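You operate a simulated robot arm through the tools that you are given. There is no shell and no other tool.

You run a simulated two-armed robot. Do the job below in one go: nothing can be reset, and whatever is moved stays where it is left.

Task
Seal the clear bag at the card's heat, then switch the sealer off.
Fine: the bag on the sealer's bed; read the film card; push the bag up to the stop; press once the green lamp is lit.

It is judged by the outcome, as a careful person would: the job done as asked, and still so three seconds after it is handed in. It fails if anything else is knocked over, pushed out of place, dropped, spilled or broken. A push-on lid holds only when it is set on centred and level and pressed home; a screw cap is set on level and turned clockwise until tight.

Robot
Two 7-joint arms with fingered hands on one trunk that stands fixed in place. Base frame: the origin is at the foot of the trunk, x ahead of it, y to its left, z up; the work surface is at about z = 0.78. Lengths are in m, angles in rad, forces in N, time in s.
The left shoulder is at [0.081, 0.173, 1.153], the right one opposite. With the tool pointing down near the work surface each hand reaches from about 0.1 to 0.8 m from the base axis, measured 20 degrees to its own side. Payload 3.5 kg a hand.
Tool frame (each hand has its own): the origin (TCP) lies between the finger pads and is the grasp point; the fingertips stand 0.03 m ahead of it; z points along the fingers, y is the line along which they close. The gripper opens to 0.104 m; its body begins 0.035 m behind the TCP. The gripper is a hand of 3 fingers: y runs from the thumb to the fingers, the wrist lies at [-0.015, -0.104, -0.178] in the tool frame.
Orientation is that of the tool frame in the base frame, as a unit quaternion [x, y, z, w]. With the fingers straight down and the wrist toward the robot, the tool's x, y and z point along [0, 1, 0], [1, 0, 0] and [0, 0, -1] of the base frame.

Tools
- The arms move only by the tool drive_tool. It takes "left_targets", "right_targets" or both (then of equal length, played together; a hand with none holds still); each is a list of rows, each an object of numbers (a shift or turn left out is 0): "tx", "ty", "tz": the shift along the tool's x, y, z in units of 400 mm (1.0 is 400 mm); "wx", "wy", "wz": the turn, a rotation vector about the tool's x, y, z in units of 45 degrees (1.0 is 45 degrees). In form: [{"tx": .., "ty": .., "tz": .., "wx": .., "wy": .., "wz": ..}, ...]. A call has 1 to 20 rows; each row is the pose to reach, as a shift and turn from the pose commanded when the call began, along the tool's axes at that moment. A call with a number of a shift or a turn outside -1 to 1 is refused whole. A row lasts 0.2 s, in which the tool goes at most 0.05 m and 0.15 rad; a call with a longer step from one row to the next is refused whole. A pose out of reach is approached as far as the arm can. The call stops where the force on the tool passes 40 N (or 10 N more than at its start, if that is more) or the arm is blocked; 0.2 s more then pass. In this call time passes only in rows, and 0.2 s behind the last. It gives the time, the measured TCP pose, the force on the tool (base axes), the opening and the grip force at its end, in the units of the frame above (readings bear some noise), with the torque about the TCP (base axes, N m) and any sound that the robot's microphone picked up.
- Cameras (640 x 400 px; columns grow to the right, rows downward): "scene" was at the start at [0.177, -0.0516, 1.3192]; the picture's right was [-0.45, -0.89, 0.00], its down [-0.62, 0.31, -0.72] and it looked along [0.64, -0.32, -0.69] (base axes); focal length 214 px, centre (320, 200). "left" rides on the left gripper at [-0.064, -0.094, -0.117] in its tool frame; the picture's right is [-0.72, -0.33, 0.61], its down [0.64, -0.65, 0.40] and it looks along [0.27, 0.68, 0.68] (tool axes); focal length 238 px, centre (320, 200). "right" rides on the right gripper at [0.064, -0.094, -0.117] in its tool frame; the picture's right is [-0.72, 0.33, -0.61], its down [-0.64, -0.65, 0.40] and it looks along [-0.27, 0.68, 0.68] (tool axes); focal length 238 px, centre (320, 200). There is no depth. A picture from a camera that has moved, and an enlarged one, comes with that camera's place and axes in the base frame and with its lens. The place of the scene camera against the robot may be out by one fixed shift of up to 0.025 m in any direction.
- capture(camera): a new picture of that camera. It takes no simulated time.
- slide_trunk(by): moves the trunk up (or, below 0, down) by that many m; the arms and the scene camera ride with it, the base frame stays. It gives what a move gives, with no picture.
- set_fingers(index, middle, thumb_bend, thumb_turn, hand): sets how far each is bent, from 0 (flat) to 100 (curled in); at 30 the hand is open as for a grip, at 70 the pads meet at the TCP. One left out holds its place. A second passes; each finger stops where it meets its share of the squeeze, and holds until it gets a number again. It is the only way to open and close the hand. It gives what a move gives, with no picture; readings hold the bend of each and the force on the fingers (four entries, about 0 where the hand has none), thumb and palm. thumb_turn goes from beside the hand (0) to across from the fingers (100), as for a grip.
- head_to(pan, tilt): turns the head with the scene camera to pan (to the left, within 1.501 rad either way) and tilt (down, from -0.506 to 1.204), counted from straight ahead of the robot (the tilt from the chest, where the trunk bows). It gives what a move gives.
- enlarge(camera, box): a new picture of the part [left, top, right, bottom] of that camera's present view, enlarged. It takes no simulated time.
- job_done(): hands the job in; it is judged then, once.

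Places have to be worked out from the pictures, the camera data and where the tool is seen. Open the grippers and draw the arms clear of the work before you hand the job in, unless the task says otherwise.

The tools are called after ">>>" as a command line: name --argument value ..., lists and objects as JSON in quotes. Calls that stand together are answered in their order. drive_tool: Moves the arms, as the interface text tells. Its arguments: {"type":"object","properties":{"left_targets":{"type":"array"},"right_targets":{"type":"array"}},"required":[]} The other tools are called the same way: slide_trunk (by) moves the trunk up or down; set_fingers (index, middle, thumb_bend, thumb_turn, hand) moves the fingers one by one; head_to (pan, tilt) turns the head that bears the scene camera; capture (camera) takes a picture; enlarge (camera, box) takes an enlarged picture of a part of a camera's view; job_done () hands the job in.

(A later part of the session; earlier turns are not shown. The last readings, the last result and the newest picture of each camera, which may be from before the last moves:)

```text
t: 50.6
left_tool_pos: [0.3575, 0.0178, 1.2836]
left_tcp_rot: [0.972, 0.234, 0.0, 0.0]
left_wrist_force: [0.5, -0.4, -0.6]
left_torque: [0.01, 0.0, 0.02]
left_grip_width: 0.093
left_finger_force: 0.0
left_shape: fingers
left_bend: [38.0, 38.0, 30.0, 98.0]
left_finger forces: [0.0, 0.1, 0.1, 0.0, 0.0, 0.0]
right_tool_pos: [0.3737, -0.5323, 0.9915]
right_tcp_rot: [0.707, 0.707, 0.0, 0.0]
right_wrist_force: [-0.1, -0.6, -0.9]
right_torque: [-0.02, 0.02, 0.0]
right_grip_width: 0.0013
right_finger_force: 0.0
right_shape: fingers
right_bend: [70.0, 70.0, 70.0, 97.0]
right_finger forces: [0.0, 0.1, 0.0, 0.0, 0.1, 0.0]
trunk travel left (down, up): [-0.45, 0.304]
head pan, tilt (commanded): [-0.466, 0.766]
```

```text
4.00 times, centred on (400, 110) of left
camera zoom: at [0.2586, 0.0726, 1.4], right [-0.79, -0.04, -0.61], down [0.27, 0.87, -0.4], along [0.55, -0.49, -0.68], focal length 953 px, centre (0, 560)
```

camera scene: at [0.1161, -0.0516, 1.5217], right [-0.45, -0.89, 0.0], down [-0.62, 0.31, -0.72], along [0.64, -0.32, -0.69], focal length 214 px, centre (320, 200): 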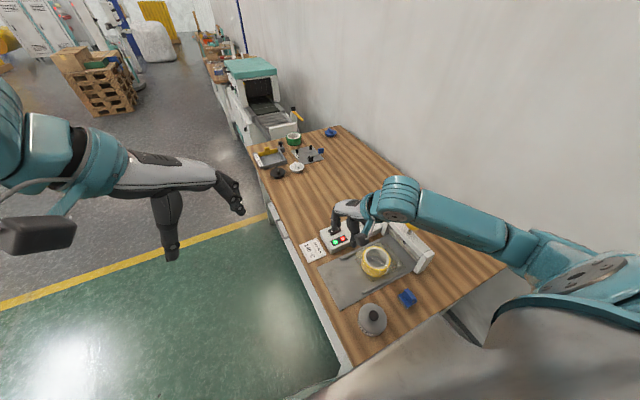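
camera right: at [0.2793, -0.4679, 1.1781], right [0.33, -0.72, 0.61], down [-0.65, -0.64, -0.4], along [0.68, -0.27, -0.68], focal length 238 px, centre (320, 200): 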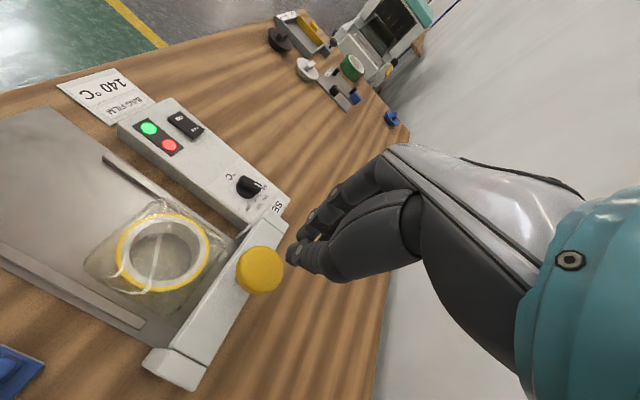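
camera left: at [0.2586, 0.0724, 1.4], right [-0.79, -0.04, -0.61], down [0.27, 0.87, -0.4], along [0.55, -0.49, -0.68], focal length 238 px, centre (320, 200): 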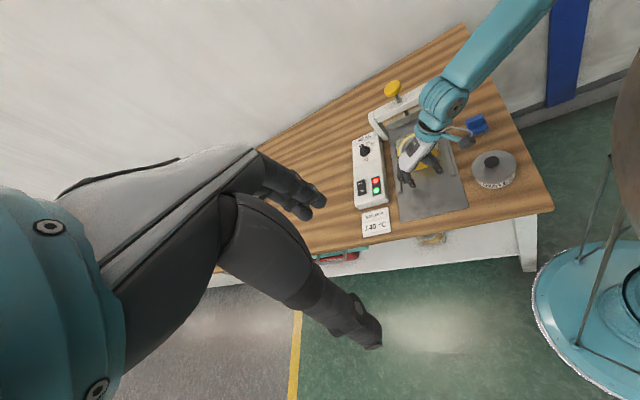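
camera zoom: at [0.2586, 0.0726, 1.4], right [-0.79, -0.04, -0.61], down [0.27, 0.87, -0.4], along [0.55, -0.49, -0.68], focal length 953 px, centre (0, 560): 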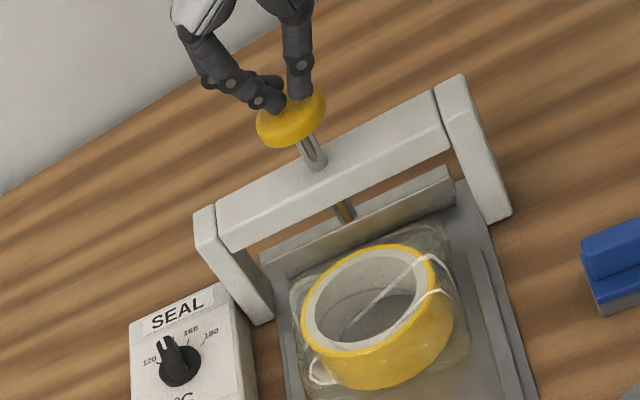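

The fingertips are just above the knob's top. I'll check the green lamp and press down in small steps.

>>> enlarge --camera "scene" --box '[310, 200, 410, 270]'

>>> drive_tool --right_targets '[{"tz": 0.01}, {"tz": 0.02}, {"tz": 0.03}]'

>>> enlarge --camera "scene" --box '[330, 180, 460, 270]'

```text
5.71 times, centred on (360, 235) of scene
camera zoom: at [0.1158, -0.0516, 1.5218], right [-0.45, -0.89, 0.0], down [-0.62, 0.31, -0.72], along [0.64, -0.32, -0.69], focal length 1226 px, centre (91, 0)
```

zoom: 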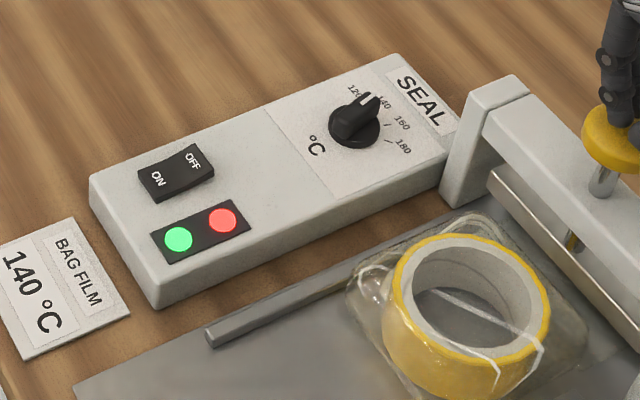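

```text
t: 51.4
left_tool_pos: [0.3574, 0.0166, 1.2836]
left_tcp_rot: [0.972, 0.234, 0.0, 0.0]
left_wrist_force: [0.0, -0.8, -0.3]
left_torque: [-0.01, 0.01, -0.02]
left_grip_width: 0.0929
left_finger_force: 0.0
left_shape: fingers
left_bend: [38.0, 38.0, 30.0, 98.0]
left_finger forces: [0.0, 0.0, 0.1, 0.0, 0.1, 0.0]
right_tool_pos: [0.3741, -0.5325, 0.9792]
right_tcp_rot: [0.707, 0.707, 0.0, 0.0]
right_wrist_force: [-0.5, -0.2, 2.4]
right_torque: [-0.01, 0.04, -0.03]
right_grip_width: 0.0013
right_finger_force: 1.3
right_shape: fingers
right_bend: [70.0, 70.0, 70.0, 98.0]
right_finger forces: [0.0, 0.0, 0.0, 0.0, 2.1, 0.0]
trunk travel left (down, up): [-0.45, 0.304]
head pan, tilt (commanded): [-0.466, 0.766]
```

```text
4.44 times, centred on (395, 225) of scene
camera zoom: at [0.1157, -0.0515, 1.5218], right [-0.45, -0.89, 0.0], down [-0.62, 0.31, -0.72], along [0.64, -0.32, -0.69], focal length 953 px, centre (-13, 89)
```

zoom: 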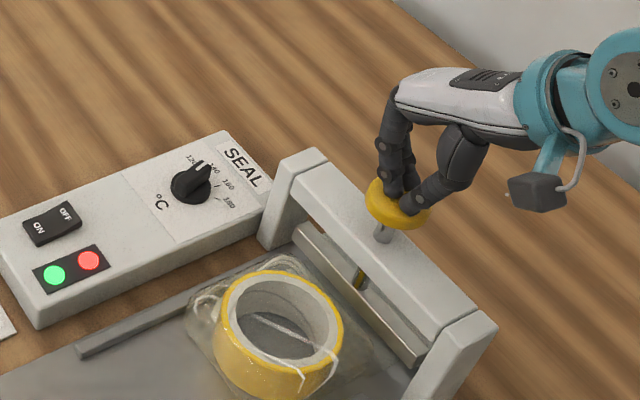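

Green is lit and the thumb has met the knob at 2 N. I'll press further down, steadily.

>>> drive_tool --right_targets '[{"tz": 0.01}, {"tz": 0.02}, {"tz": 0.03}, {"tz": 0.04}]'

>>> enlarge --camera "scene" --box '[330, 180, 460, 270]'

>>> enlarge --camera "left" --box '[350, 60, 450, 160]'

```text
t: 52.4
left_tool_pos: [0.3569, 0.0182, 1.2851]
left_tcp_rot: [0.972, 0.234, 0.0, -0.001]
left_wrist_force: [-0.4, 0.6, 0.4]
left_torque: [-0.03, 0.0, -0.03]
left_grip_width: 0.0929
left_finger_force: 0.1
left_shape: fingers
left_bend: [38.0, 38.0, 30.0, 98.0]
left_finger forces: [0.0, 0.0, 0.0, 0.0, 0.1, 0.0]
right_tool_pos: [0.3735, -0.5311, 0.9642]
right_tcp_rot: [0.707, 0.707, 0.001, 0.0]
right_wrist_force: [0.1, 0.4, 3.4]
right_torque: [0.03, 0.07, 0.02]
right_grip_width: 0.0007
right_finger_force: 1.6
right_shape: fingers
right_bend: [70.0, 70.0, 70.0, 97.0]
right_finger forces: [0.0, 0.0, 0.0, 0.0, 3.3, 0.0]
trunk travel left (down, up): [-0.45, 0.304]
head pan, tilt (commanded): [-0.466, 0.766]
```

```text
4.44 times, centred on (395, 225) of scene
camera zoom: at [0.1155, -0.0513, 1.5218], right [-0.45, -0.89, 0.0], down [-0.62, 0.31, -0.72], along [0.64, -0.32, -0.69], focal length 953 px, centre (-13, 89)
```

zoom: 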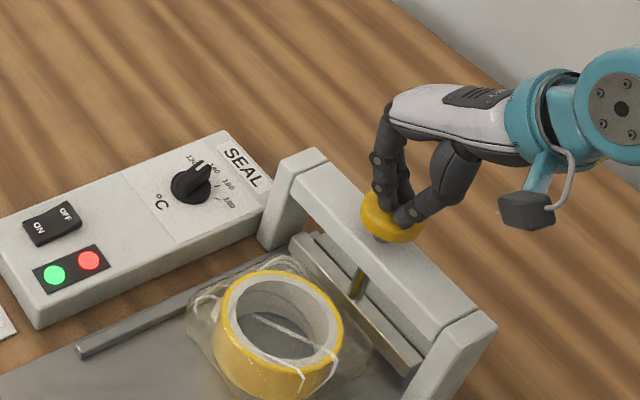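

```text
4.00 times, centred on (400, 110) of left
camera zoom: at [0.2584, 0.0728, 1.4], right [-0.79, -0.04, -0.61], down [0.27, 0.87, -0.4], along [0.55, -0.49, -0.68], focal length 953 px, centre (0, 560)
```

zoom: 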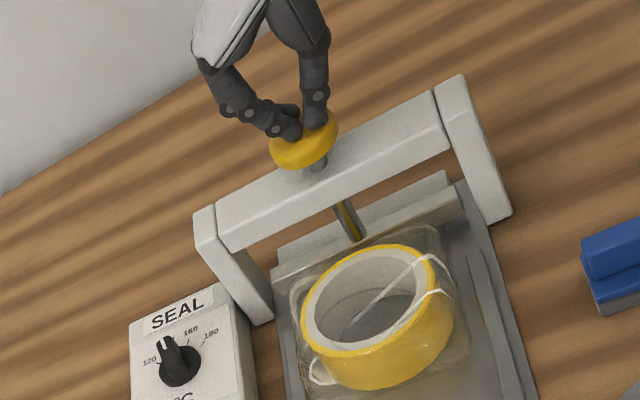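

The bar is coming down smoothly at 3.4 N, clear of the roll. I'll continue pressing until it meets the film and the force rises.

>>> drive_tool --right_targets '[{"tz": 0.008}, {"tz": 0.016}, {"tz": 0.024}, {"tz": 0.032}]'

>>> enlarge --camera "scene" --box '[330, 180, 460, 270]'

>>> enlarge --camera "left" --box '[350, 60, 450, 160]'

```text
t: 53.4
left_tool_pos: [0.3564, 0.018, 1.2833]
left_tcp_rot: [0.972, 0.234, 0.0, 0.0]
left_wrist_force: [-0.1, 0.0, 0.5]
left_torque: [0.01, 0.05, -0.01]
left_grip_width: 0.093
left_finger_force: 0.2
left_shape: fingers
left_bend: [38.0, 38.0, 30.0, 98.0]
left_finger forces: [0.0, 0.1, 0.0, 0.0, 0.0, 0.0]
right_tool_pos: [0.3804, -0.5333, 0.9601]
right_tcp_rot: [0.707, 0.707, 0.006, 0.008]
right_wrist_force: [-3.8, 1.1, 20.1]
right_torque: [0.26, 0.5, 0.06]
right_grip_width: 0.0051
right_finger_force: 9.4
right_shape: fingers
right_bend: [70.0, 70.0, 69.0, 97.0]
right_finger forces: [0.0, 0.0, 0.0, 0.0, 19.5, 0.1]
trunk travel left (down, up): [-0.45, 0.304]
head pan, tilt (commanded): [-0.466, 0.766]
stopped in row 4 (right hand): the force on the tool passed its limit at 42 N (the readings are from after the stop); the commanded pose is now the measured one
```

```text
4.44 times, centred on (395, 225) of scene
camera zoom: at [0.1153, -0.0511, 1.5219], right [-0.45, -0.89, 0.0], down [-0.62, 0.31, -0.72], along [0.64, -0.32, -0.69], focal length 953 px, centre (-13, 89)
```

zoom: 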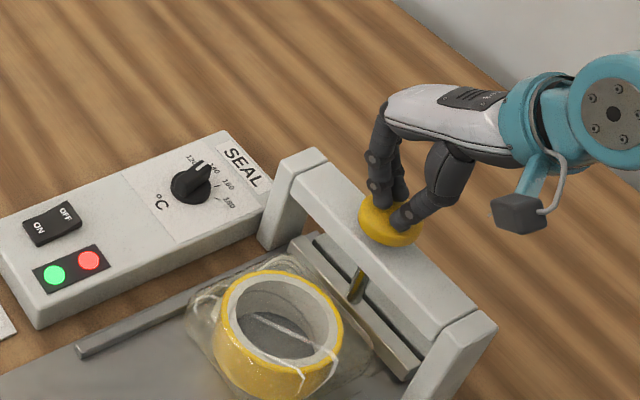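

```text
4.00 times, centred on (400, 110) of left
camera zoom: at [0.258, 0.073, 1.4001], right [-0.79, -0.04, -0.61], down [0.27, 0.87, -0.4], along [0.55, -0.49, -0.68], focal length 953 px, centre (0, 560)
```

zoom: 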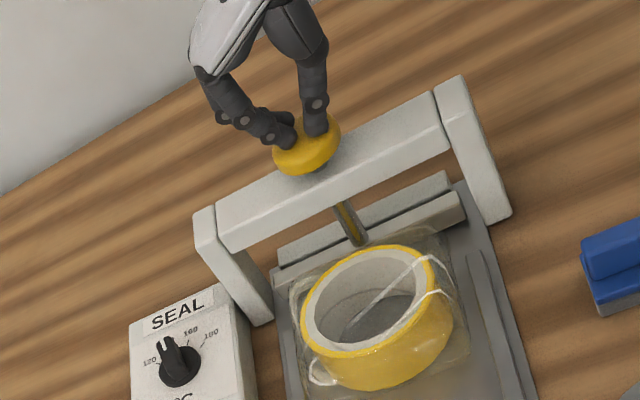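

The bar is fully down: the force rose to the limit and is now holding about 20 N. I'll hold the press for a few seconds with a touch more pressure.

>>> drive_tool --right_targets '[{"tz": 0.003}, {"tz": 0.004}, {"tz": 0.004}, {"tz": 0.004}, {"tz": 0.004}, {"tz": 0.004}, {"tz": 0.004}, {"tz": 0.004}, {"tz": 0.004}, {"tz": 0.004}]'

>>> enlarge --camera "scene" --box '[330, 180, 460, 270]'

>>> enlarge --camera "left" --box '[370, 80, 450, 160]'

```text
t: 55.0
left_tool_pos: [0.3571, 0.0179, 1.2829]
left_tcp_rot: [0.972, 0.234, 0.0, 0.0]
left_wrist_force: [-0.3, -0.8, -0.2]
left_torque: [-0.01, 0.06, -0.06]
left_grip_width: 0.093
left_finger_force: 0.0
left_shape: fingers
left_bend: [38.0, 38.0, 30.0, 98.0]
left_finger forces: [0.0, 0.1, 0.1, 0.0, 0.1, 0.0]
right_tool_pos: [0.3798, -0.5344, 0.9596]
right_tcp_rot: [0.708, 0.707, 0.006, 0.01]
right_wrist_force: [-4.7, 1.2, 19.5]
right_torque: [0.2, 0.41, 0.04]
right_grip_width: 0.0037
right_finger_force: 9.6
right_shape: fingers
right_bend: [70.0, 70.0, 70.0, 97.0]
right_finger forces: [0.1, 0.0, 0.0, 0.0, 18.9, 0.0]
trunk travel left (down, up): [-0.45, 0.304]
head pan, tilt (commanded): [-0.466, 0.766]
stopped in row 7 (right hand): the force on the tool passed its limit at 40 N (the readings are from after the stop); the commanded pose is now the measured one
```

```text
4.44 times, centred on (395, 225) of scene
camera zoom: at [0.1155, -0.0511, 1.5216], right [-0.45, -0.89, 0.0], down [-0.62, 0.31, -0.72], along [0.64, -0.32, -0.69], focal length 953 px, centre (-13, 89)
```

zoom: 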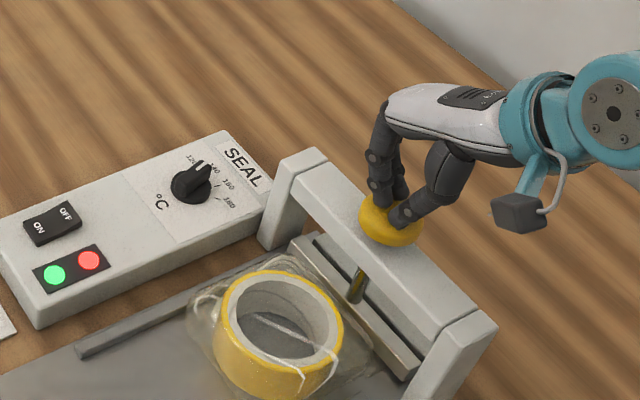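

```text
5.00 times, centred on (410, 120) of left
camera zoom: at [0.2582, 0.073, 1.3998], right [-0.79, -0.04, -0.61], down [0.27, 0.87, -0.41], along [0.55, -0.49, -0.68], focal length 1192 px, centre (-130, 600)
```

zoom: 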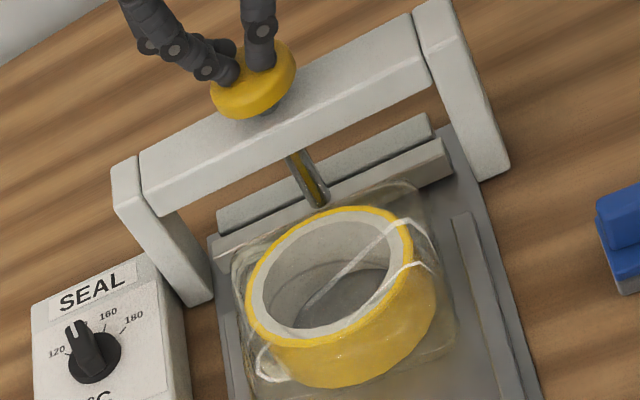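

The press is held at about 20–40 N with the bar down on the film. I'll hold about 1.5 s more without extra push.

>>> drive_tool --right_targets '[{"tz": 0}, {"tz": 0}, {"tz": 0}, {"tz": 0}, {"tz": 0}, {"tz": 0}]'

>>> enlarge --camera "left" --box '[370, 80, 450, 160]'

```text
t: 56.4
left_tool_pos: [0.3552, 0.0195, 1.284]
left_tcp_rot: [0.972, 0.235, 0.0, 0.001]
left_wrist_force: [-0.1, -0.1, 0.5]
left_torque: [0.0, 0.0, -0.01]
left_grip_width: 0.0929
left_finger_force: 0.1
left_shape: fingers
left_bend: [38.0, 38.0, 30.0, 98.0]
left_finger forces: [0.0, 0.1, 0.0, 0.0, 0.1, 0.0]
right_tool_pos: [0.3776, -0.5327, 0.9585]
right_tcp_rot: [0.707, 0.707, 0.004, 0.009]
right_wrist_force: [-5.0, -0.4, 25.8]
right_torque: [0.3, 0.42, 0.05]
right_grip_width: 0.0006
right_finger_force: 13.0
right_shape: fingers
right_bend: [70.0, 70.0, 70.0, 97.0]
right_finger forces: [0.0, 0.0, 0.0, 0.1, 26.2, 0.0]
trunk travel left (down, up): [-0.45, 0.304]
head pan, tilt (commanded): [-0.466, 0.766]
```

```text
5.00 times, centred on (410, 120) of left
camera zoom: at [0.2564, 0.0746, 1.4004], right [-0.79, -0.04, -0.61], down [0.27, 0.87, -0.41], along [0.55, -0.49, -0.68], focal length 1192 px, centre (-130, 600)
```

zoom: 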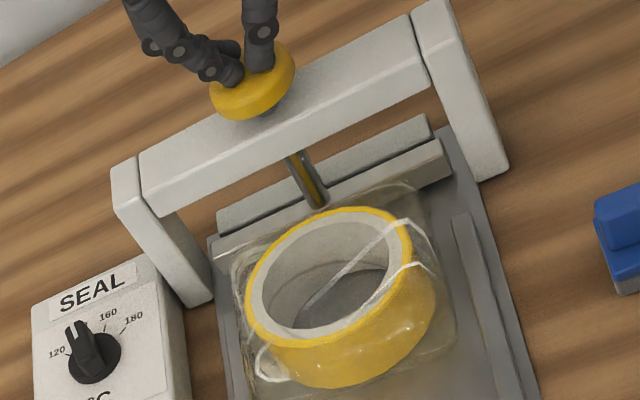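

The press has been held for more than 3 s at 20–40 N. I'll release the knob by rising and inspect the film.

>>> drive_tool --right_targets '[{"tz": -0.03}, {"tz": -0.08}, {"tz": -0.15}, {"tz": -0.25}, {"tz": -0.35}]'

>>> enlarge --camera "scene" --box '[330, 180, 460, 290]'

>>> enlarge --camera "left" --box '[370, 80, 450, 160]'

>>> capture --camera "right"

```text
t: 57.6
left_tool_pos: [0.3582, 0.0184, 1.2835]
left_tcp_rot: [0.972, 0.234, 0.001, 0.0]
left_wrist_force: [0.7, -1.2, -1.3]
left_torque: [0.03, 0.01, 0.04]
left_grip_width: 0.093
left_finger_force: 0.0
left_shape: fingers
left_bend: [38.0, 38.0, 30.0, 98.0]
left_finger forces: [0.1, 0.1, 0.0, 0.1, 0.0, 0.1]
right_tool_pos: [0.3758, -0.5325, 1.0972]
right_tcp_rot: [0.707, 0.707, 0.004, 0.008]
right_wrist_force: [0.6, -0.4, 0.4]
right_torque: [0.02, 0.02, -0.03]
right_grip_width: 0.0008
right_finger_force: 0.0
right_shape: fingers
right_bend: [70.0, 70.0, 70.0, 97.0]
right_finger forces: [0.0, 0.0, 0.1, 0.0, 0.0, 0.1]
trunk travel left (down, up): [-0.45, 0.304]
head pan, tilt (commanded): [-0.466, 0.766]
```

```text
3.64 times, centred on (395, 235) of scene
camera zoom: at [0.116, -0.0516, 1.5218], right [-0.45, -0.89, 0.0], down [-0.62, 0.31, -0.72], along [0.64, -0.32, -0.69], focal length 780 px, centre (47, 73)
```

zoom: 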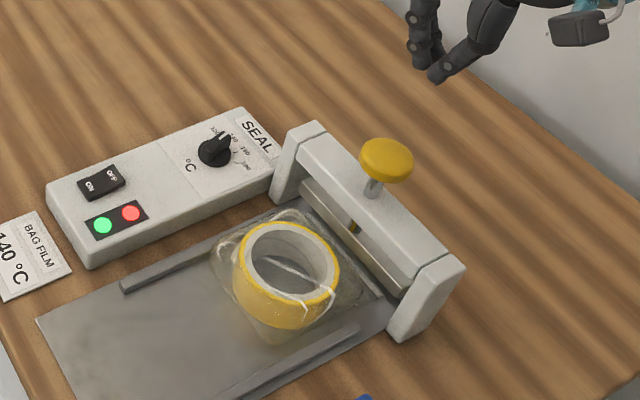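

```text
5.00 times, centred on (410, 120) of left
camera zoom: at [0.2587, 0.0725, 1.4], right [-0.79, -0.04, -0.61], down [0.27, 0.87, -0.4], along [0.55, -0.49, -0.68], focal length 1192 px, centre (-130, 600)
```

zoom: 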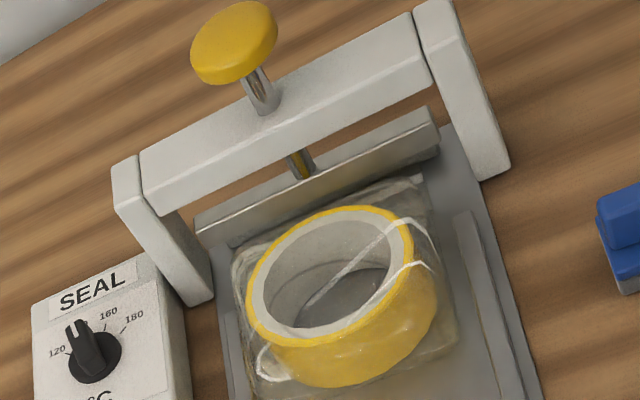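

```text
taken
camera right: at [0.2792, -0.4679, 1.2132], right [0.32, -0.72, 0.62], down [-0.65, -0.64, -0.41], along [0.69, -0.27, -0.67], focal length 238 px, centre (320, 200)
```

right: 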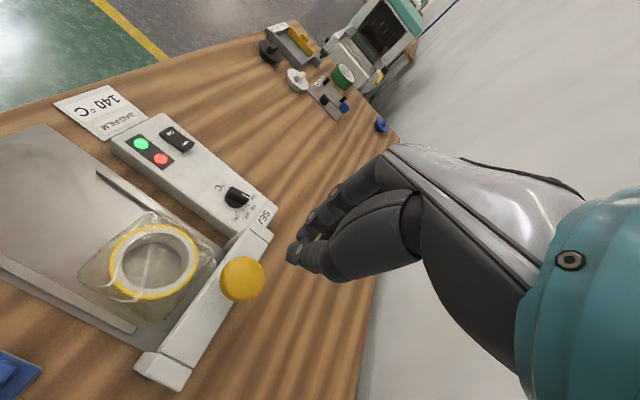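

The bar has lifted and the bag hasn't moved. I see a pale line across the film near the bar, so I'll zoom in on it.

>>> enlarge --camera "left" --box '[390, 100, 440, 140]'

>>> enlarge --camera "scene" --box '[390, 220, 450, 270]'

>>> enlarge --camera "right" --box '[80, 200, 280, 380]'

```text
10.00 times, centred on (415, 120) of left
camera zoom: at [0.2587, 0.0725, 1.4], right [-0.79, -0.04, -0.61], down [0.27, 0.87, -0.4], along [0.55, -0.49, -0.68], focal length 2384 px, centre (-630, 1000)
```

zoom: 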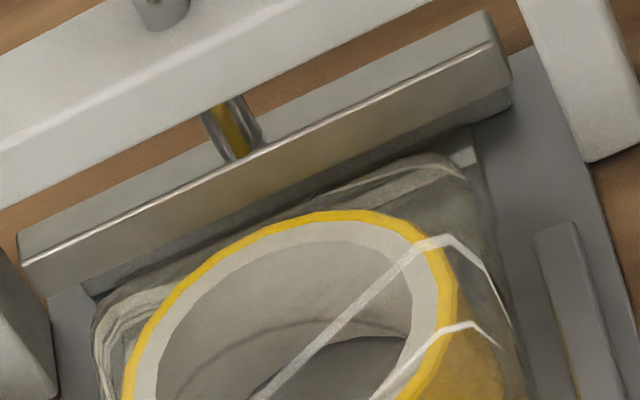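

```text
8.00 times, centred on (420, 245) of scene
camera zoom: at [0.116, -0.0516, 1.5218], right [-0.45, -0.89, 0.0], down [-0.62, 0.31, -0.72], along [0.64, -0.32, -0.69], focal length 1716 px, centre (-480, -160)
```

zoom: 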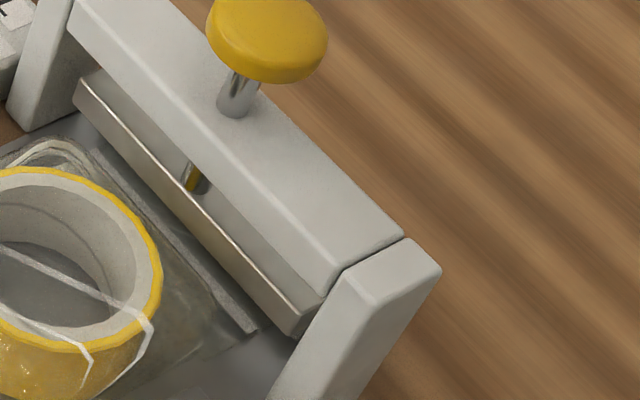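

```text
2.22 times, centred on (180, 290) of right
camera zoom: at [0.2792, -0.4679, 1.2132], right [0.32, -0.72, 0.62], down [-0.65, -0.64, -0.41], along [0.69, -0.27, -0.67], focal length 530 px, centre (631, 0)
```

zoom: 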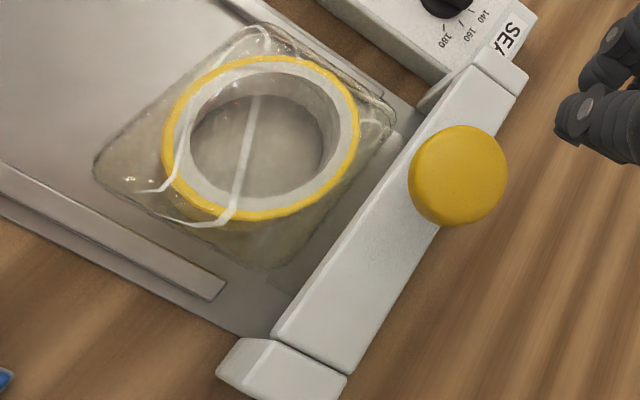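

A straight pale seal line now runs across the whole bag width (x 0.324–0.438, y about -0.54) under the bar, and it wasn't there before pressing. Next I'll switch the sealer off, moving the right hand to above the OFF end of the rocker.

>>> drive_tool --right_targets '[{"tx": 0.075, "ty": 0.075, "tz": 0.0}, {"tx": 0.15, "ty": 0.15, "tz": 0.0}, {"tx": 0.225, "ty": 0.225, "tz": 0.02}, {"tx": 0.3, "ty": 0.3, "tz": 0.06}, {"tx": 0.375, "ty": 0.375, "tz": 0.1}, {"tx": 0.449, "ty": 0.45, "tz": 0.15}]'

>>> enlarge --camera "scene" --box '[310, 180, 440, 290]'

>>> capture --camera "right"

>>> enlarge --camera "right" --box '[180, 220, 360, 360]'

```text
t: 59.0
left_tool_pos: [0.359, 0.0171, 1.2833]
left_tcp_rot: [0.972, 0.234, 0.0, 0.0]
left_wrist_force: [1.0, 0.8, 0.2]
left_torque: [0.01, 0.03, 0.02]
left_grip_width: 0.093
left_finger_force: 0.0
left_shape: fingers
left_bend: [38.0, 38.0, 30.0, 98.0]
left_finger forces: [0.0, 0.0, 0.0, 0.0, 0.0, 0.0]
right_tool_pos: [0.5577, -0.3544, 1.0395]
right_tcp_rot: [0.707, 0.707, 0.004, 0.008]
right_wrist_force: [-1.4, 1.0, 0.2]
right_torque: [-0.06, 0.02, -0.01]
right_grip_width: 0.0007
right_finger_force: 0.0
right_shape: fingers
right_bend: [70.0, 70.0, 70.0, 97.0]
right_finger forces: [0.0, 0.1, 0.0, 0.0, 0.0, 0.0]
trunk travel left (down, up): [-0.45, 0.304]
head pan, tilt (commanded): [-0.466, 0.766]
```

```text
3.64 times, centred on (375, 235) of scene
camera zoom: at [0.1167, -0.051, 1.5217], right [-0.45, -0.89, 0.0], down [-0.62, 0.31, -0.72], along [0.64, -0.32, -0.69], focal length 780 px, centre (120, 73)
```

zoom: 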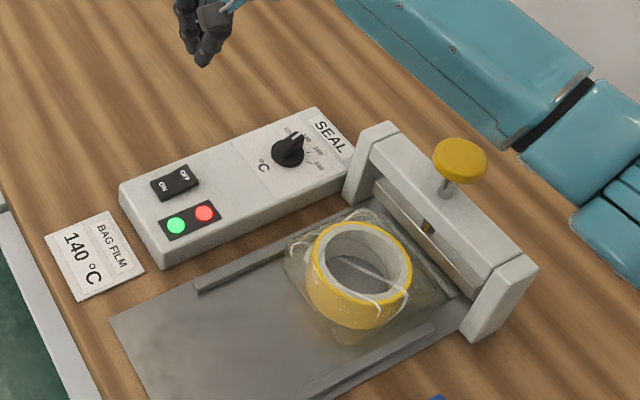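

```text
taken
camera right: at [0.4607, -0.2892, 1.1545], right [0.31, -0.72, 0.62], down [-0.65, -0.64, -0.41], along [0.69, -0.27, -0.67], focal length 238 px, centre (320, 200)
```

right: 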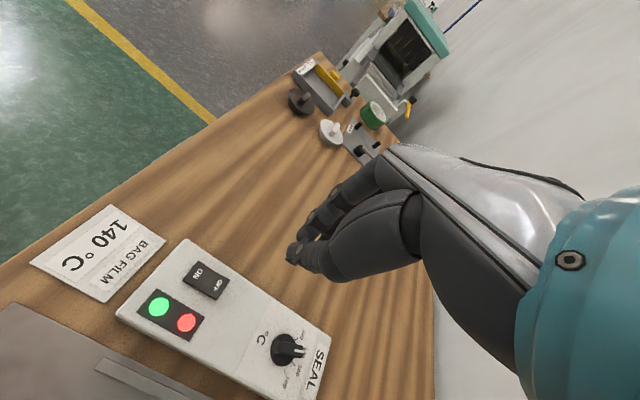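

```text
2.86 times, centred on (270, 290) of right
camera zoom: at [0.4607, -0.2892, 1.1545], right [0.31, -0.72, 0.62], down [-0.65, -0.64, -0.41], along [0.69, -0.27, -0.67], focal length 681 px, centre (463, -57)
```

zoom: 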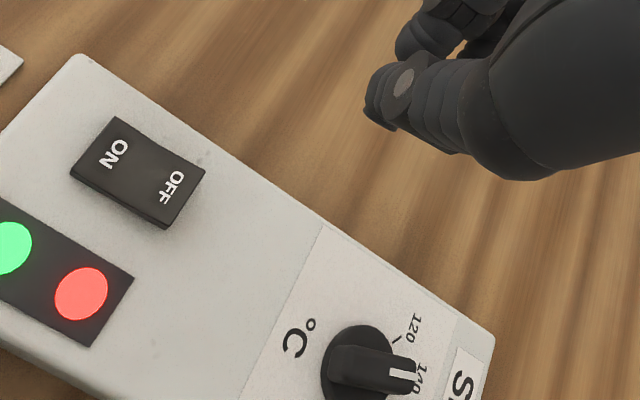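

The OFF end is at about (0.556,-0.346) and the fingertips are above it. I'll come down close, then press in small steps.

>>> drive_tool --right_targets '[{"tx": 0.01, "tz": 0.1}, {"tx": 0.01, "tz": 0.2}, {"tx": 0.01, "tz": 0.3}, {"tx": 0.01, "tz": 0.38}, {"tx": 0.01, "tz": 0.42}]'

>>> enlarge --camera "scene" --box '[325, 190, 405, 250]'

>>> enlarge --camera "right" --box '[180, 180, 360, 320]'

```text
t: 60.2
left_tool_pos: [0.3574, 0.0179, 1.2837]
left_tcp_rot: [0.972, 0.234, 0.001, 0.0]
left_wrist_force: [0.5, -1.0, 0.1]
left_torque: [0.02, 0.01, -0.03]
left_grip_width: 0.0932
left_finger_force: 0.1
left_shape: fingers
left_bend: [38.0, 38.0, 30.0, 98.0]
left_finger forces: [0.1, 0.1, 0.0, 0.0, 0.0, 0.0]
right_tool_pos: [0.5616, -0.3511, 0.8697]
right_tcp_rot: [0.707, 0.707, 0.003, 0.008]
right_wrist_force: [-0.8, 0.5, 0.4]
right_torque: [-0.04, 0.0, 0.0]
right_grip_width: 0.0006
right_finger_force: 0.0
right_shape: fingers
right_bend: [70.0, 70.0, 70.0, 97.0]
right_finger forces: [0.0, 0.1, 0.0, 0.0, 0.0, 0.0]
trunk travel left (down, up): [-0.45, 0.304]
head pan, tilt (commanded): [-0.466, 0.766]
```

```text
6.67 times, centred on (365, 220) of scene
camera zoom: at [0.116, -0.0515, 1.5218], right [-0.45, -0.89, 0.0], down [-0.62, 0.31, -0.72], along [0.64, -0.32, -0.69], focal length 1430 px, centre (20, 67)
```

zoom: 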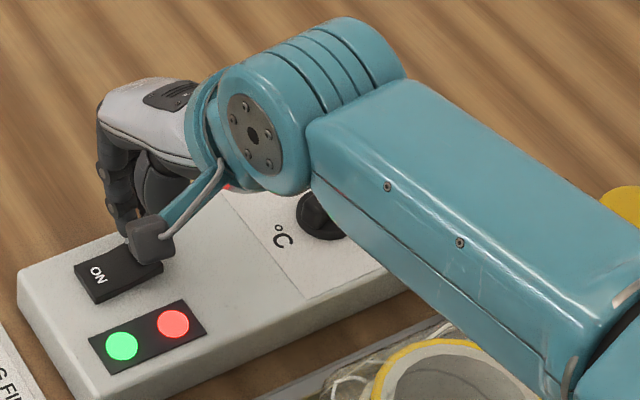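

```text
2.86 times, centred on (270, 250) of right
camera zoom: at [0.4636, -0.2862, 0.9863], right [0.32, -0.72, 0.62], down [-0.65, -0.64, -0.41], along [0.69, -0.27, -0.67], focal length 681 px, centre (463, 57)
```

zoom: 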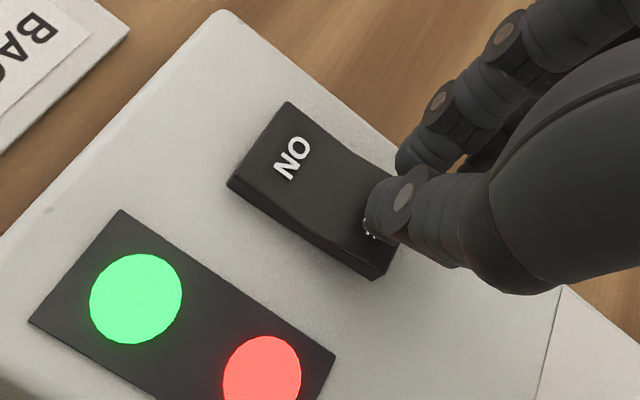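

The thumb tip is on the OFF end. I'll press down in small steps until the lamps go out.

>>> drive_tool --right_targets '[{"tz": 0.01}, {"tz": 0.02}, {"tz": 0.03}, {"tz": 0.036}]'

>>> enlarge --camera "right" --box '[180, 180, 360, 320]'

```text
t: 61.2
left_tool_pos: [0.3576, 0.0172, 1.2837]
left_tcp_rot: [0.972, 0.235, 0.001, 0.0]
left_wrist_force: [0.7, -1.2, -0.2]
left_torque: [-0.01, -0.01, 0.01]
left_grip_width: 0.0932
left_finger_force: 0.1
left_shape: fingers
left_bend: [38.0, 38.0, 30.0, 98.0]
left_finger forces: [0.0, 0.0, 0.0, 0.0, 0.0, 0.0]
right_tool_pos: [0.5605, -0.351, 0.8571]
right_tcp_rot: [0.708, 0.706, 0.004, 0.008]
right_wrist_force: [-0.4, -0.2, 3.5]
right_torque: [0.03, 0.04, -0.01]
right_grip_width: 0.0011
right_finger_force: 1.5
right_shape: fingers
right_bend: [70.0, 70.0, 70.0, 98.0]
right_finger forces: [0.1, 0.0, 0.1, 0.1, 2.7, 0.0]
trunk travel left (down, up): [-0.45, 0.304]
head pan, tilt (commanded): [-0.466, 0.766]
```

```text
2.86 times, centred on (270, 250) of right
camera zoom: at [0.4635, -0.2865, 0.9727], right [0.31, -0.72, 0.62], down [-0.65, -0.64, -0.41], along [0.7, -0.27, -0.67], focal length 681 px, centre (463, 57)
```

zoom: 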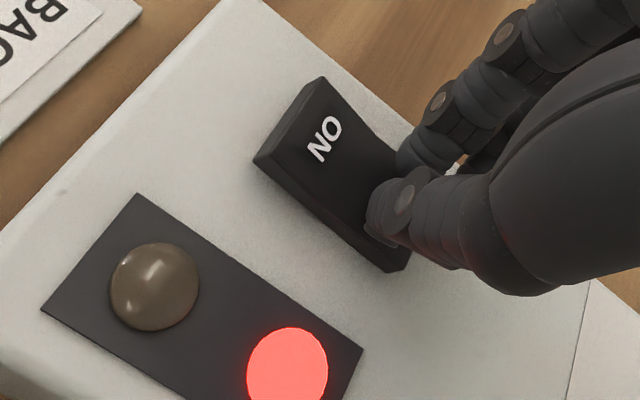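

Green has gone out but red is still lit, with only 3 N on the rocker, so it may not be fully over. I'll press slightly further.

>>> drive_tool --right_targets '[{"tz": 0.005}, {"tz": 0.01}, {"tz": 0.01}]'

>>> enlarge --camera "right" --box '[180, 180, 360, 320]'

```text
t: 62.0
left_tool_pos: [0.3556, 0.018, 1.2861]
left_tcp_rot: [0.972, 0.234, 0.001, 0.002]
left_wrist_force: [0.0, -0.3, 0.7]
left_torque: [-0.02, 0.0, -0.02]
left_grip_width: 0.0932
left_finger_force: 0.0
left_shape: fingers
left_bend: [38.0, 38.0, 30.0, 98.0]
left_finger forces: [0.0, 0.0, 0.0, 0.0, 0.0, 0.0]
right_tool_pos: [0.5605, -0.3509, 0.8555]
right_tcp_rot: [0.708, 0.706, 0.007, 0.01]
right_wrist_force: [-5.3, -0.9, 27.9]
right_torque: [0.23, 0.51, 0.09]
right_grip_width: 0.0018
right_finger_force: 14.2
right_shape: fingers
right_bend: [70.0, 70.0, 70.0, 98.0]
right_finger forces: [0.0, 0.0, 0.0, 0.1, 27.6, 0.0]
trunk travel left (down, up): [-0.45, 0.304]
head pan, tilt (commanded): [-0.466, 0.766]
```

```text
2.86 times, centred on (270, 250) of right
camera zoom: at [0.4632, -0.2861, 0.9718], right [0.31, -0.72, 0.63], down [-0.64, -0.64, -0.42], along [0.7, -0.27, -0.66], focal length 681 px, centre (463, 57)
```

zoom: 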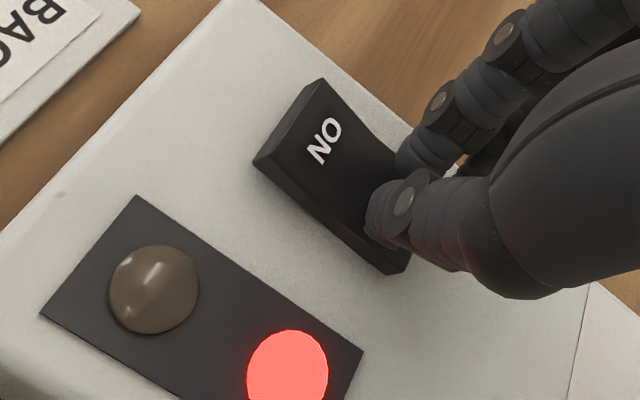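

The rocker is at its end stop at 28 N with the ON end raised, but red is still lit. I'll lift off and check the panel.

>>> drive_tool --right_targets '[{"tz": -0.02}, {"tz": -0.08}, {"tz": -0.18}, {"tz": -0.28}, {"tz": -0.38}]'

>>> enlarge --camera "scene" --box '[310, 190, 420, 270]'

>>> enlarge --camera "right" --box '[120, 180, 340, 380]'

```text
t: 63.2
left_tool_pos: [0.3588, 0.0177, 1.2837]
left_tcp_rot: [0.972, 0.234, -0.001, 0.0]
left_wrist_force: [0.7, -0.4, 0.0]
left_torque: [0.01, 0.0, -0.01]
left_grip_width: 0.0931
left_finger_force: 0.1
left_shape: fingers
left_bend: [38.0, 38.0, 30.0, 98.0]
left_finger forces: [0.1, 0.0, 0.0, 0.0, 0.0, 0.1]
right_tool_pos: [0.5587, -0.3493, 1.0038]
right_tcp_rot: [0.708, 0.706, 0.004, 0.008]
right_wrist_force: [0.2, 0.0, 0.3]
right_torque: [-0.01, 0.0, -0.02]
right_grip_width: 0.0007
right_finger_force: 0.1
right_shape: fingers
right_bend: [70.0, 70.0, 70.0, 98.0]
right_finger forces: [0.0, 0.0, 0.0, 0.0, 0.1, 0.0]
trunk travel left (down, up): [-0.45, 0.304]
head pan, tilt (commanded): [-0.466, 0.766]
```

```text
5.00 times, centred on (365, 230) of scene
camera zoom: at [0.1159, -0.0516, 1.5218], right [-0.45, -0.89, 0.0], down [-0.62, 0.31, -0.72], along [0.64, -0.32, -0.69], focal length 1072 px, centre (95, 50)
```

zoom: 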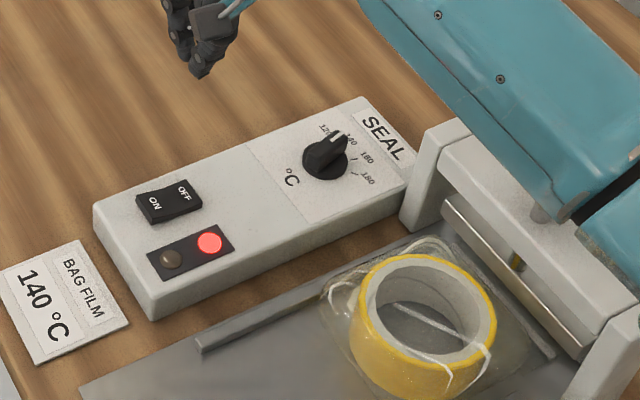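

```text
2.00 times, centred on (230, 280) of right
camera zoom: at [0.4611, -0.2858, 1.1208], right [0.32, -0.72, 0.62], down [-0.65, -0.64, -0.41], along [0.69, -0.27, -0.67], focal length 477 px, centre (500, 40)
```

zoom: 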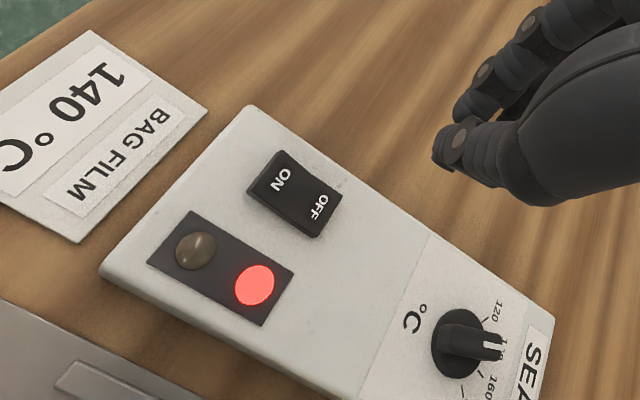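

Green is out and red remains lit. I'll zoom on the rocker to see which way it sits, and let a second pass to see whether red is only a "hot" lamp.

>>> enlarge --camera "scene" --box '[330, 215, 370, 250]'

>>> drive_tool --right_targets '[{"tz": -0.03}, {"tz": -0.06}, {"tz": -0.06}, {"tz": -0.06}, {"tz": -0.06}]'

>>> enlarge --camera "right" --box '[180, 220, 300, 330]'

>>> enlarge --camera "left" --box '[340, 160, 400, 210]'

```text
11.43 times, centred on (350, 232) of scene
camera zoom: at [0.1159, -0.0516, 1.5218], right [-0.45, -0.89, 0.0], down [-0.62, 0.31, -0.72], along [0.64, -0.32, -0.69], focal length 2451 px, centre (-23, -171)
```

zoom: 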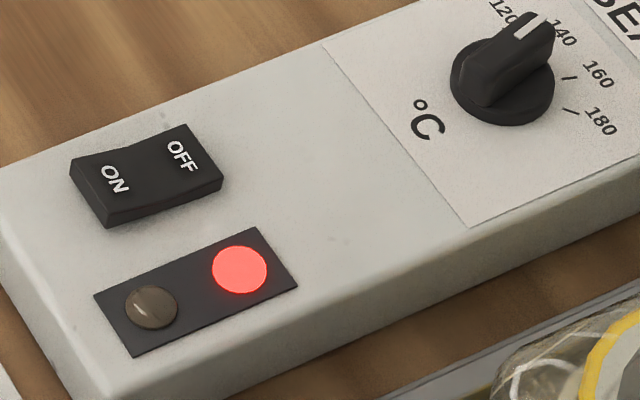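

```text
t: 64.4
left_tool_pos: [0.3573, 0.0175, 1.2838]
left_tcp_rot: [0.972, 0.234, 0.0, 0.0]
left_wrist_force: [-0.3, 0.9, -0.3]
left_torque: [-0.01, -0.01, 0.04]
left_grip_width: 0.0931
left_finger_force: 0.1
left_shape: fingers
left_bend: [38.0, 38.0, 30.0, 98.0]
left_finger forces: [0.0, 0.0, 0.0, 0.0, 0.1, 0.1]
right_tool_pos: [0.5578, -0.3504, 1.0294]
right_tcp_rot: [0.708, 0.706, 0.004, 0.007]
right_wrist_force: [0.4, 1.0, 0.2]
right_torque: [0.01, 0.0, -0.02]
right_grip_width: 0.0005
right_finger_force: 0.1
right_shape: fingers
right_bend: [70.0, 70.0, 70.0, 98.0]
right_finger forces: [0.0, 0.0, 0.0, 0.0, 0.0, 0.0]
trunk travel left (down, up): [-0.45, 0.304]
head pan, tilt (commanded): [-0.466, 0.766]
```

```text
3.64 times, centred on (240, 275) of right
camera zoom: at [0.4605, -0.2857, 1.1446], right [0.31, -0.72, 0.62], down [-0.65, -0.64, -0.41], along [0.69, -0.27, -0.67], focal length 867 px, centre (611, -73)
```

zoom: 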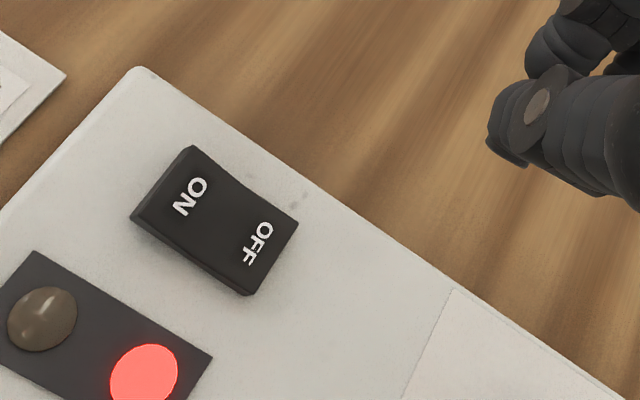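

```text
8.00 times, centred on (370, 185) of left
camera zoom: at [0.2586, 0.0725, 1.4], right [-0.79, -0.04, -0.61], down [0.27, 0.87, -0.4], along [0.55, -0.49, -0.68], focal length 1907 px, centre (-80, 320)
```

zoom: 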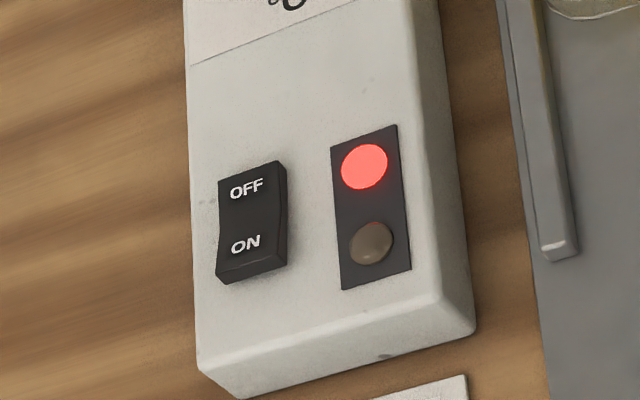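

The rocker sits fully at OFF, with its ON end raised as at the start, and green went out as it flipped. Red may be a "hot" lamp. While time passes I'll draw the right arm back over the robot's side, then re-check the lamp and the seal.

>>> drive_tool --right_targets '[{"tz": -0.1}, {"tz": -0.2}, {"tx": -0.08, "ty": -0.06, "tz": -0.26}, {"tx": -0.16, "ty": -0.12, "tz": -0.3}, {"tx": -0.24, "ty": -0.18, "tz": -0.34}, {"tx": -0.32, "ty": -0.24, "tz": -0.38}, {"tx": -0.32, "ty": -0.3, "tz": -0.42}]'

>>> set_fingers --hand "right" --index 30 --middle 30 --thumb_bend 30

>>> set_fingers --hand "left" --index 30 --middle 30 --thumb_bend 30

>>> capture --camera "scene"

>>> enlarge --camera "scene" --box '[320, 200, 450, 280]'

>>> enlarge --camera "scene" --box '[385, 220, 435, 265]'

```text
t: 66.0
left_tool_pos: [0.3563, 0.0189, 1.2839]
left_tcp_rot: [0.972, 0.233, 0.0, 0.0]
left_wrist_force: [0.2, 0.2, 0.0]
left_torque: [0.03, 0.0, -0.05]
left_grip_width: 0.0931
left_finger_force: 0.1
left_shape: fingers
left_bend: [38.0, 38.0, 30.0, 98.0]
left_finger forces: [0.0, 0.1, 0.0, 0.0, 0.0, 0.0]
right_tool_pos: [0.4341, -0.4776, 1.1946]
right_tcp_rot: [0.708, 0.707, 0.003, 0.008]
right_wrist_force: [0.4, -0.3, 0.1]
right_torque: [0.01, 0.01, -0.02]
right_grip_width: 0.0005
right_finger_force: 0.1
right_shape: fingers
right_bend: [70.0, 70.0, 70.0, 98.0]
right_finger forces: [0.1, 0.0, 0.0, 0.1, 0.0, 0.0]
trunk travel left (down, up): [-0.45, 0.304]
head pan, tilt (commanded): [-0.466, 0.766]
```

```text
t: 67.0
left_tool_pos: [0.3577, 0.0175, 1.2832]
left_tcp_rot: [0.972, 0.234, -0.001, 0.0]
left_wrist_force: [0.6, -0.4, 0.2]
left_torque: [0.03, 0.0, -0.02]
left_grip_width: 0.093
left_finger_force: 0.1
left_shape: fingers
left_bend: [38.0, 38.0, 30.0, 98.0]
left_finger forces: [0.0, 0.1, 0.0, 0.1, 0.0, 0.0]
right_tool_pos: [0.4359, -0.4786, 1.195]
right_tcp_rot: [0.707, 0.707, 0.004, 0.007]
right_wrist_force: [0.1, -1.3, -0.6]
right_torque: [-0.01, 0.04, -0.01]
right_grip_width: 0.1028
right_finger_force: 0.0
right_shape: fingers
right_bend: [30.0, 30.0, 30.0, 98.0]
right_finger forces: [0.0, 0.0, 0.0, 0.0, 0.0, 0.0]
trunk travel left (down, up): [-0.45, 0.304]
head pan, tilt (commanded): [-0.466, 0.766]
```

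```text
t: 68.0
left_tool_pos: [0.358, 0.0162, 1.2841]
left_tcp_rot: [0.972, 0.234, 0.0, 0.0]
left_wrist_force: [0.6, -1.0, 0.6]
left_torque: [-0.03, -0.01, 0.02]
left_grip_width: 0.1028
left_finger_force: 0.0
left_shape: fingers
left_bend: [30.0, 30.0, 30.0, 98.0]
left_finger forces: [0.0, 0.1, 0.0, 0.1, 0.0, 0.0]
right_tool_pos: [0.4359, -0.4773, 1.1943]
right_tcp_rot: [0.708, 0.706, 0.004, 0.008]
right_wrist_force: [0.4, 0.1, 1.3]
right_torque: [-0.02, 0.01, -0.01]
right_grip_width: 0.1027
right_finger_force: 0.0
right_shape: fingers
right_bend: [30.0, 30.0, 30.0, 98.0]
right_finger forces: [0.1, 0.1, 0.1, 0.0, 0.0, 0.0]
trunk travel left (down, up): [-0.45, 0.304]
head pan, tilt (commanded): [-0.466, 0.766]
```

```text
taken
camera scene: at [0.1159, -0.0516, 1.5218], right [-0.45, -0.89, 0.0], down [-0.62, 0.31, -0.72], along [0.64, -0.32, -0.69], focal length 214 px, centre (320, 200)
```

scene: 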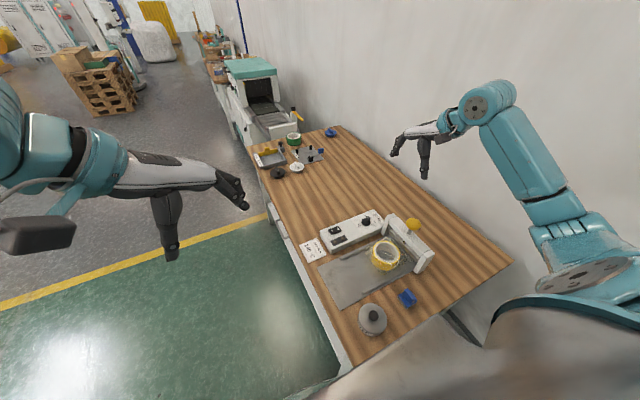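

```text
4.92 times, centred on (385, 240) of scene
camera zoom: at [0.1159, -0.0516, 1.5218], right [-0.45, -0.89, 0.0], down [-0.62, 0.31, -0.72], along [0.64, -0.32, -0.69], focal length 1056 px, centre (0, 3)
```

zoom: 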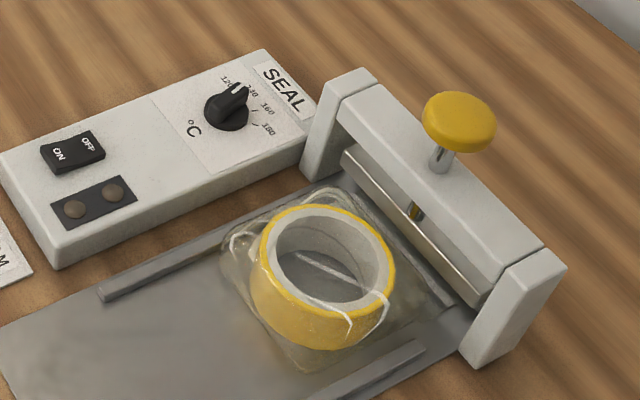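

```text
8.89 times, centred on (410, 242) of scene
camera zoom: at [0.1159, -0.0516, 1.5218], right [-0.45, -0.89, 0.0], down [-0.62, 0.31, -0.72], along [0.64, -0.32, -0.69], focal length 1906 px, centre (-480, -178)
```

zoom: 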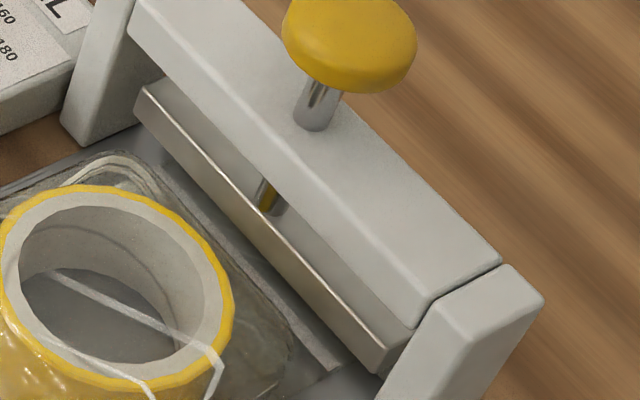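

Both lamps are now dark, so red was only the "hot" lamp and the sealer is off. The seal line across the bag is clearly visible. I'll raise the right arm further clear and do a final check of the seal and the surroundings.

>>> drive_tool --right_targets '[{"tz": -0.1, "ty": -0.03}, {"tz": -0.2, "ty": -0.07}, {"tz": -0.3, "ty": -0.12}]'

>>> enlarge --camera "left" --box '[395, 98, 435, 130]'

>>> enlarge --camera "scene" --box '[280, 190, 480, 340]'

>>> enlarge --camera "left" --box '[330, 60, 530, 260]'

```text
t: 68.8
left_tool_pos: [0.357, 0.0176, 1.2839]
left_tcp_rot: [0.972, 0.234, 0.0, 0.0]
left_wrist_force: [0.4, -0.7, -0.2]
left_torque: [0.0, -0.01, 0.04]
left_grip_width: 0.1028
left_finger_force: 0.1
left_shape: fingers
left_bend: [30.0, 30.0, 30.0, 98.0]
left_finger forces: [0.1, 0.0, 0.1, 0.1, 0.0, 0.0]
right_tool_pos: [0.3836, -0.4759, 1.3142]
right_tcp_rot: [0.708, 0.706, 0.004, 0.008]
right_wrist_force: [0.3, -0.2, 0.2]
right_torque: [0.04, 0.01, 0.0]
right_grip_width: 0.1027
right_finger_force: 0.1
right_shape: fingers
right_bend: [30.0, 30.0, 30.0, 98.0]
right_finger forces: [0.1, 0.1, 0.0, 0.0, 0.0, 0.0]
trunk travel left (down, up): [-0.45, 0.304]
head pan, tilt (commanded): [-0.466, 0.766]
```

```text
12.50 times, centred on (415, 114) of left
camera zoom: at [0.2579, 0.0729, 1.4002], right [-0.79, -0.04, -0.61], down [0.27, 0.87, -0.4], along [0.55, -0.49, -0.68], focal length 2979 px, centre (-868, 1275)
```

zoom: 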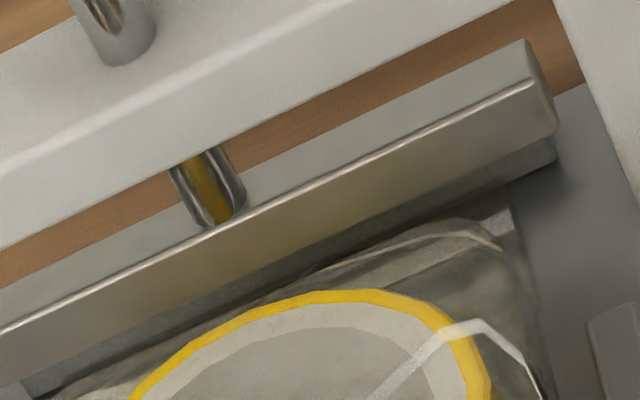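

```text
2.67 times, centred on (380, 265) of scene
camera zoom: at [0.1151, -0.0512, 1.5219], right [-0.45, -0.89, 0.0], down [-0.62, 0.31, -0.72], along [0.64, -0.32, -0.69], focal length 572 px, centre (160, 27)
```

zoom: 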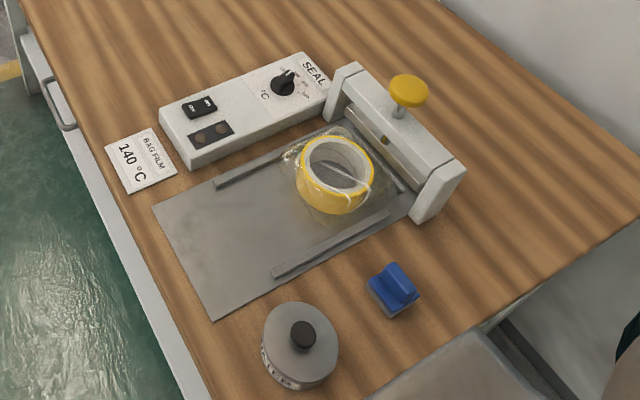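

```text
2.00 times, centred on (430, 160) of left
camera zoom: at [0.2579, 0.0729, 1.4002], right [-0.79, -0.04, -0.61], down [0.27, 0.87, -0.4], along [0.55, -0.49, -0.68], focal length 477 px, centre (100, 280)
```

zoom: 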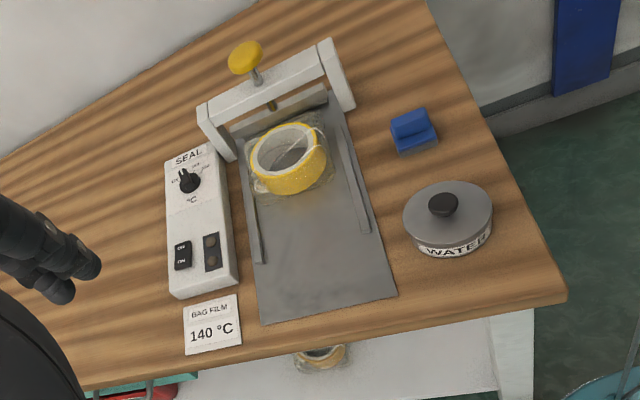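

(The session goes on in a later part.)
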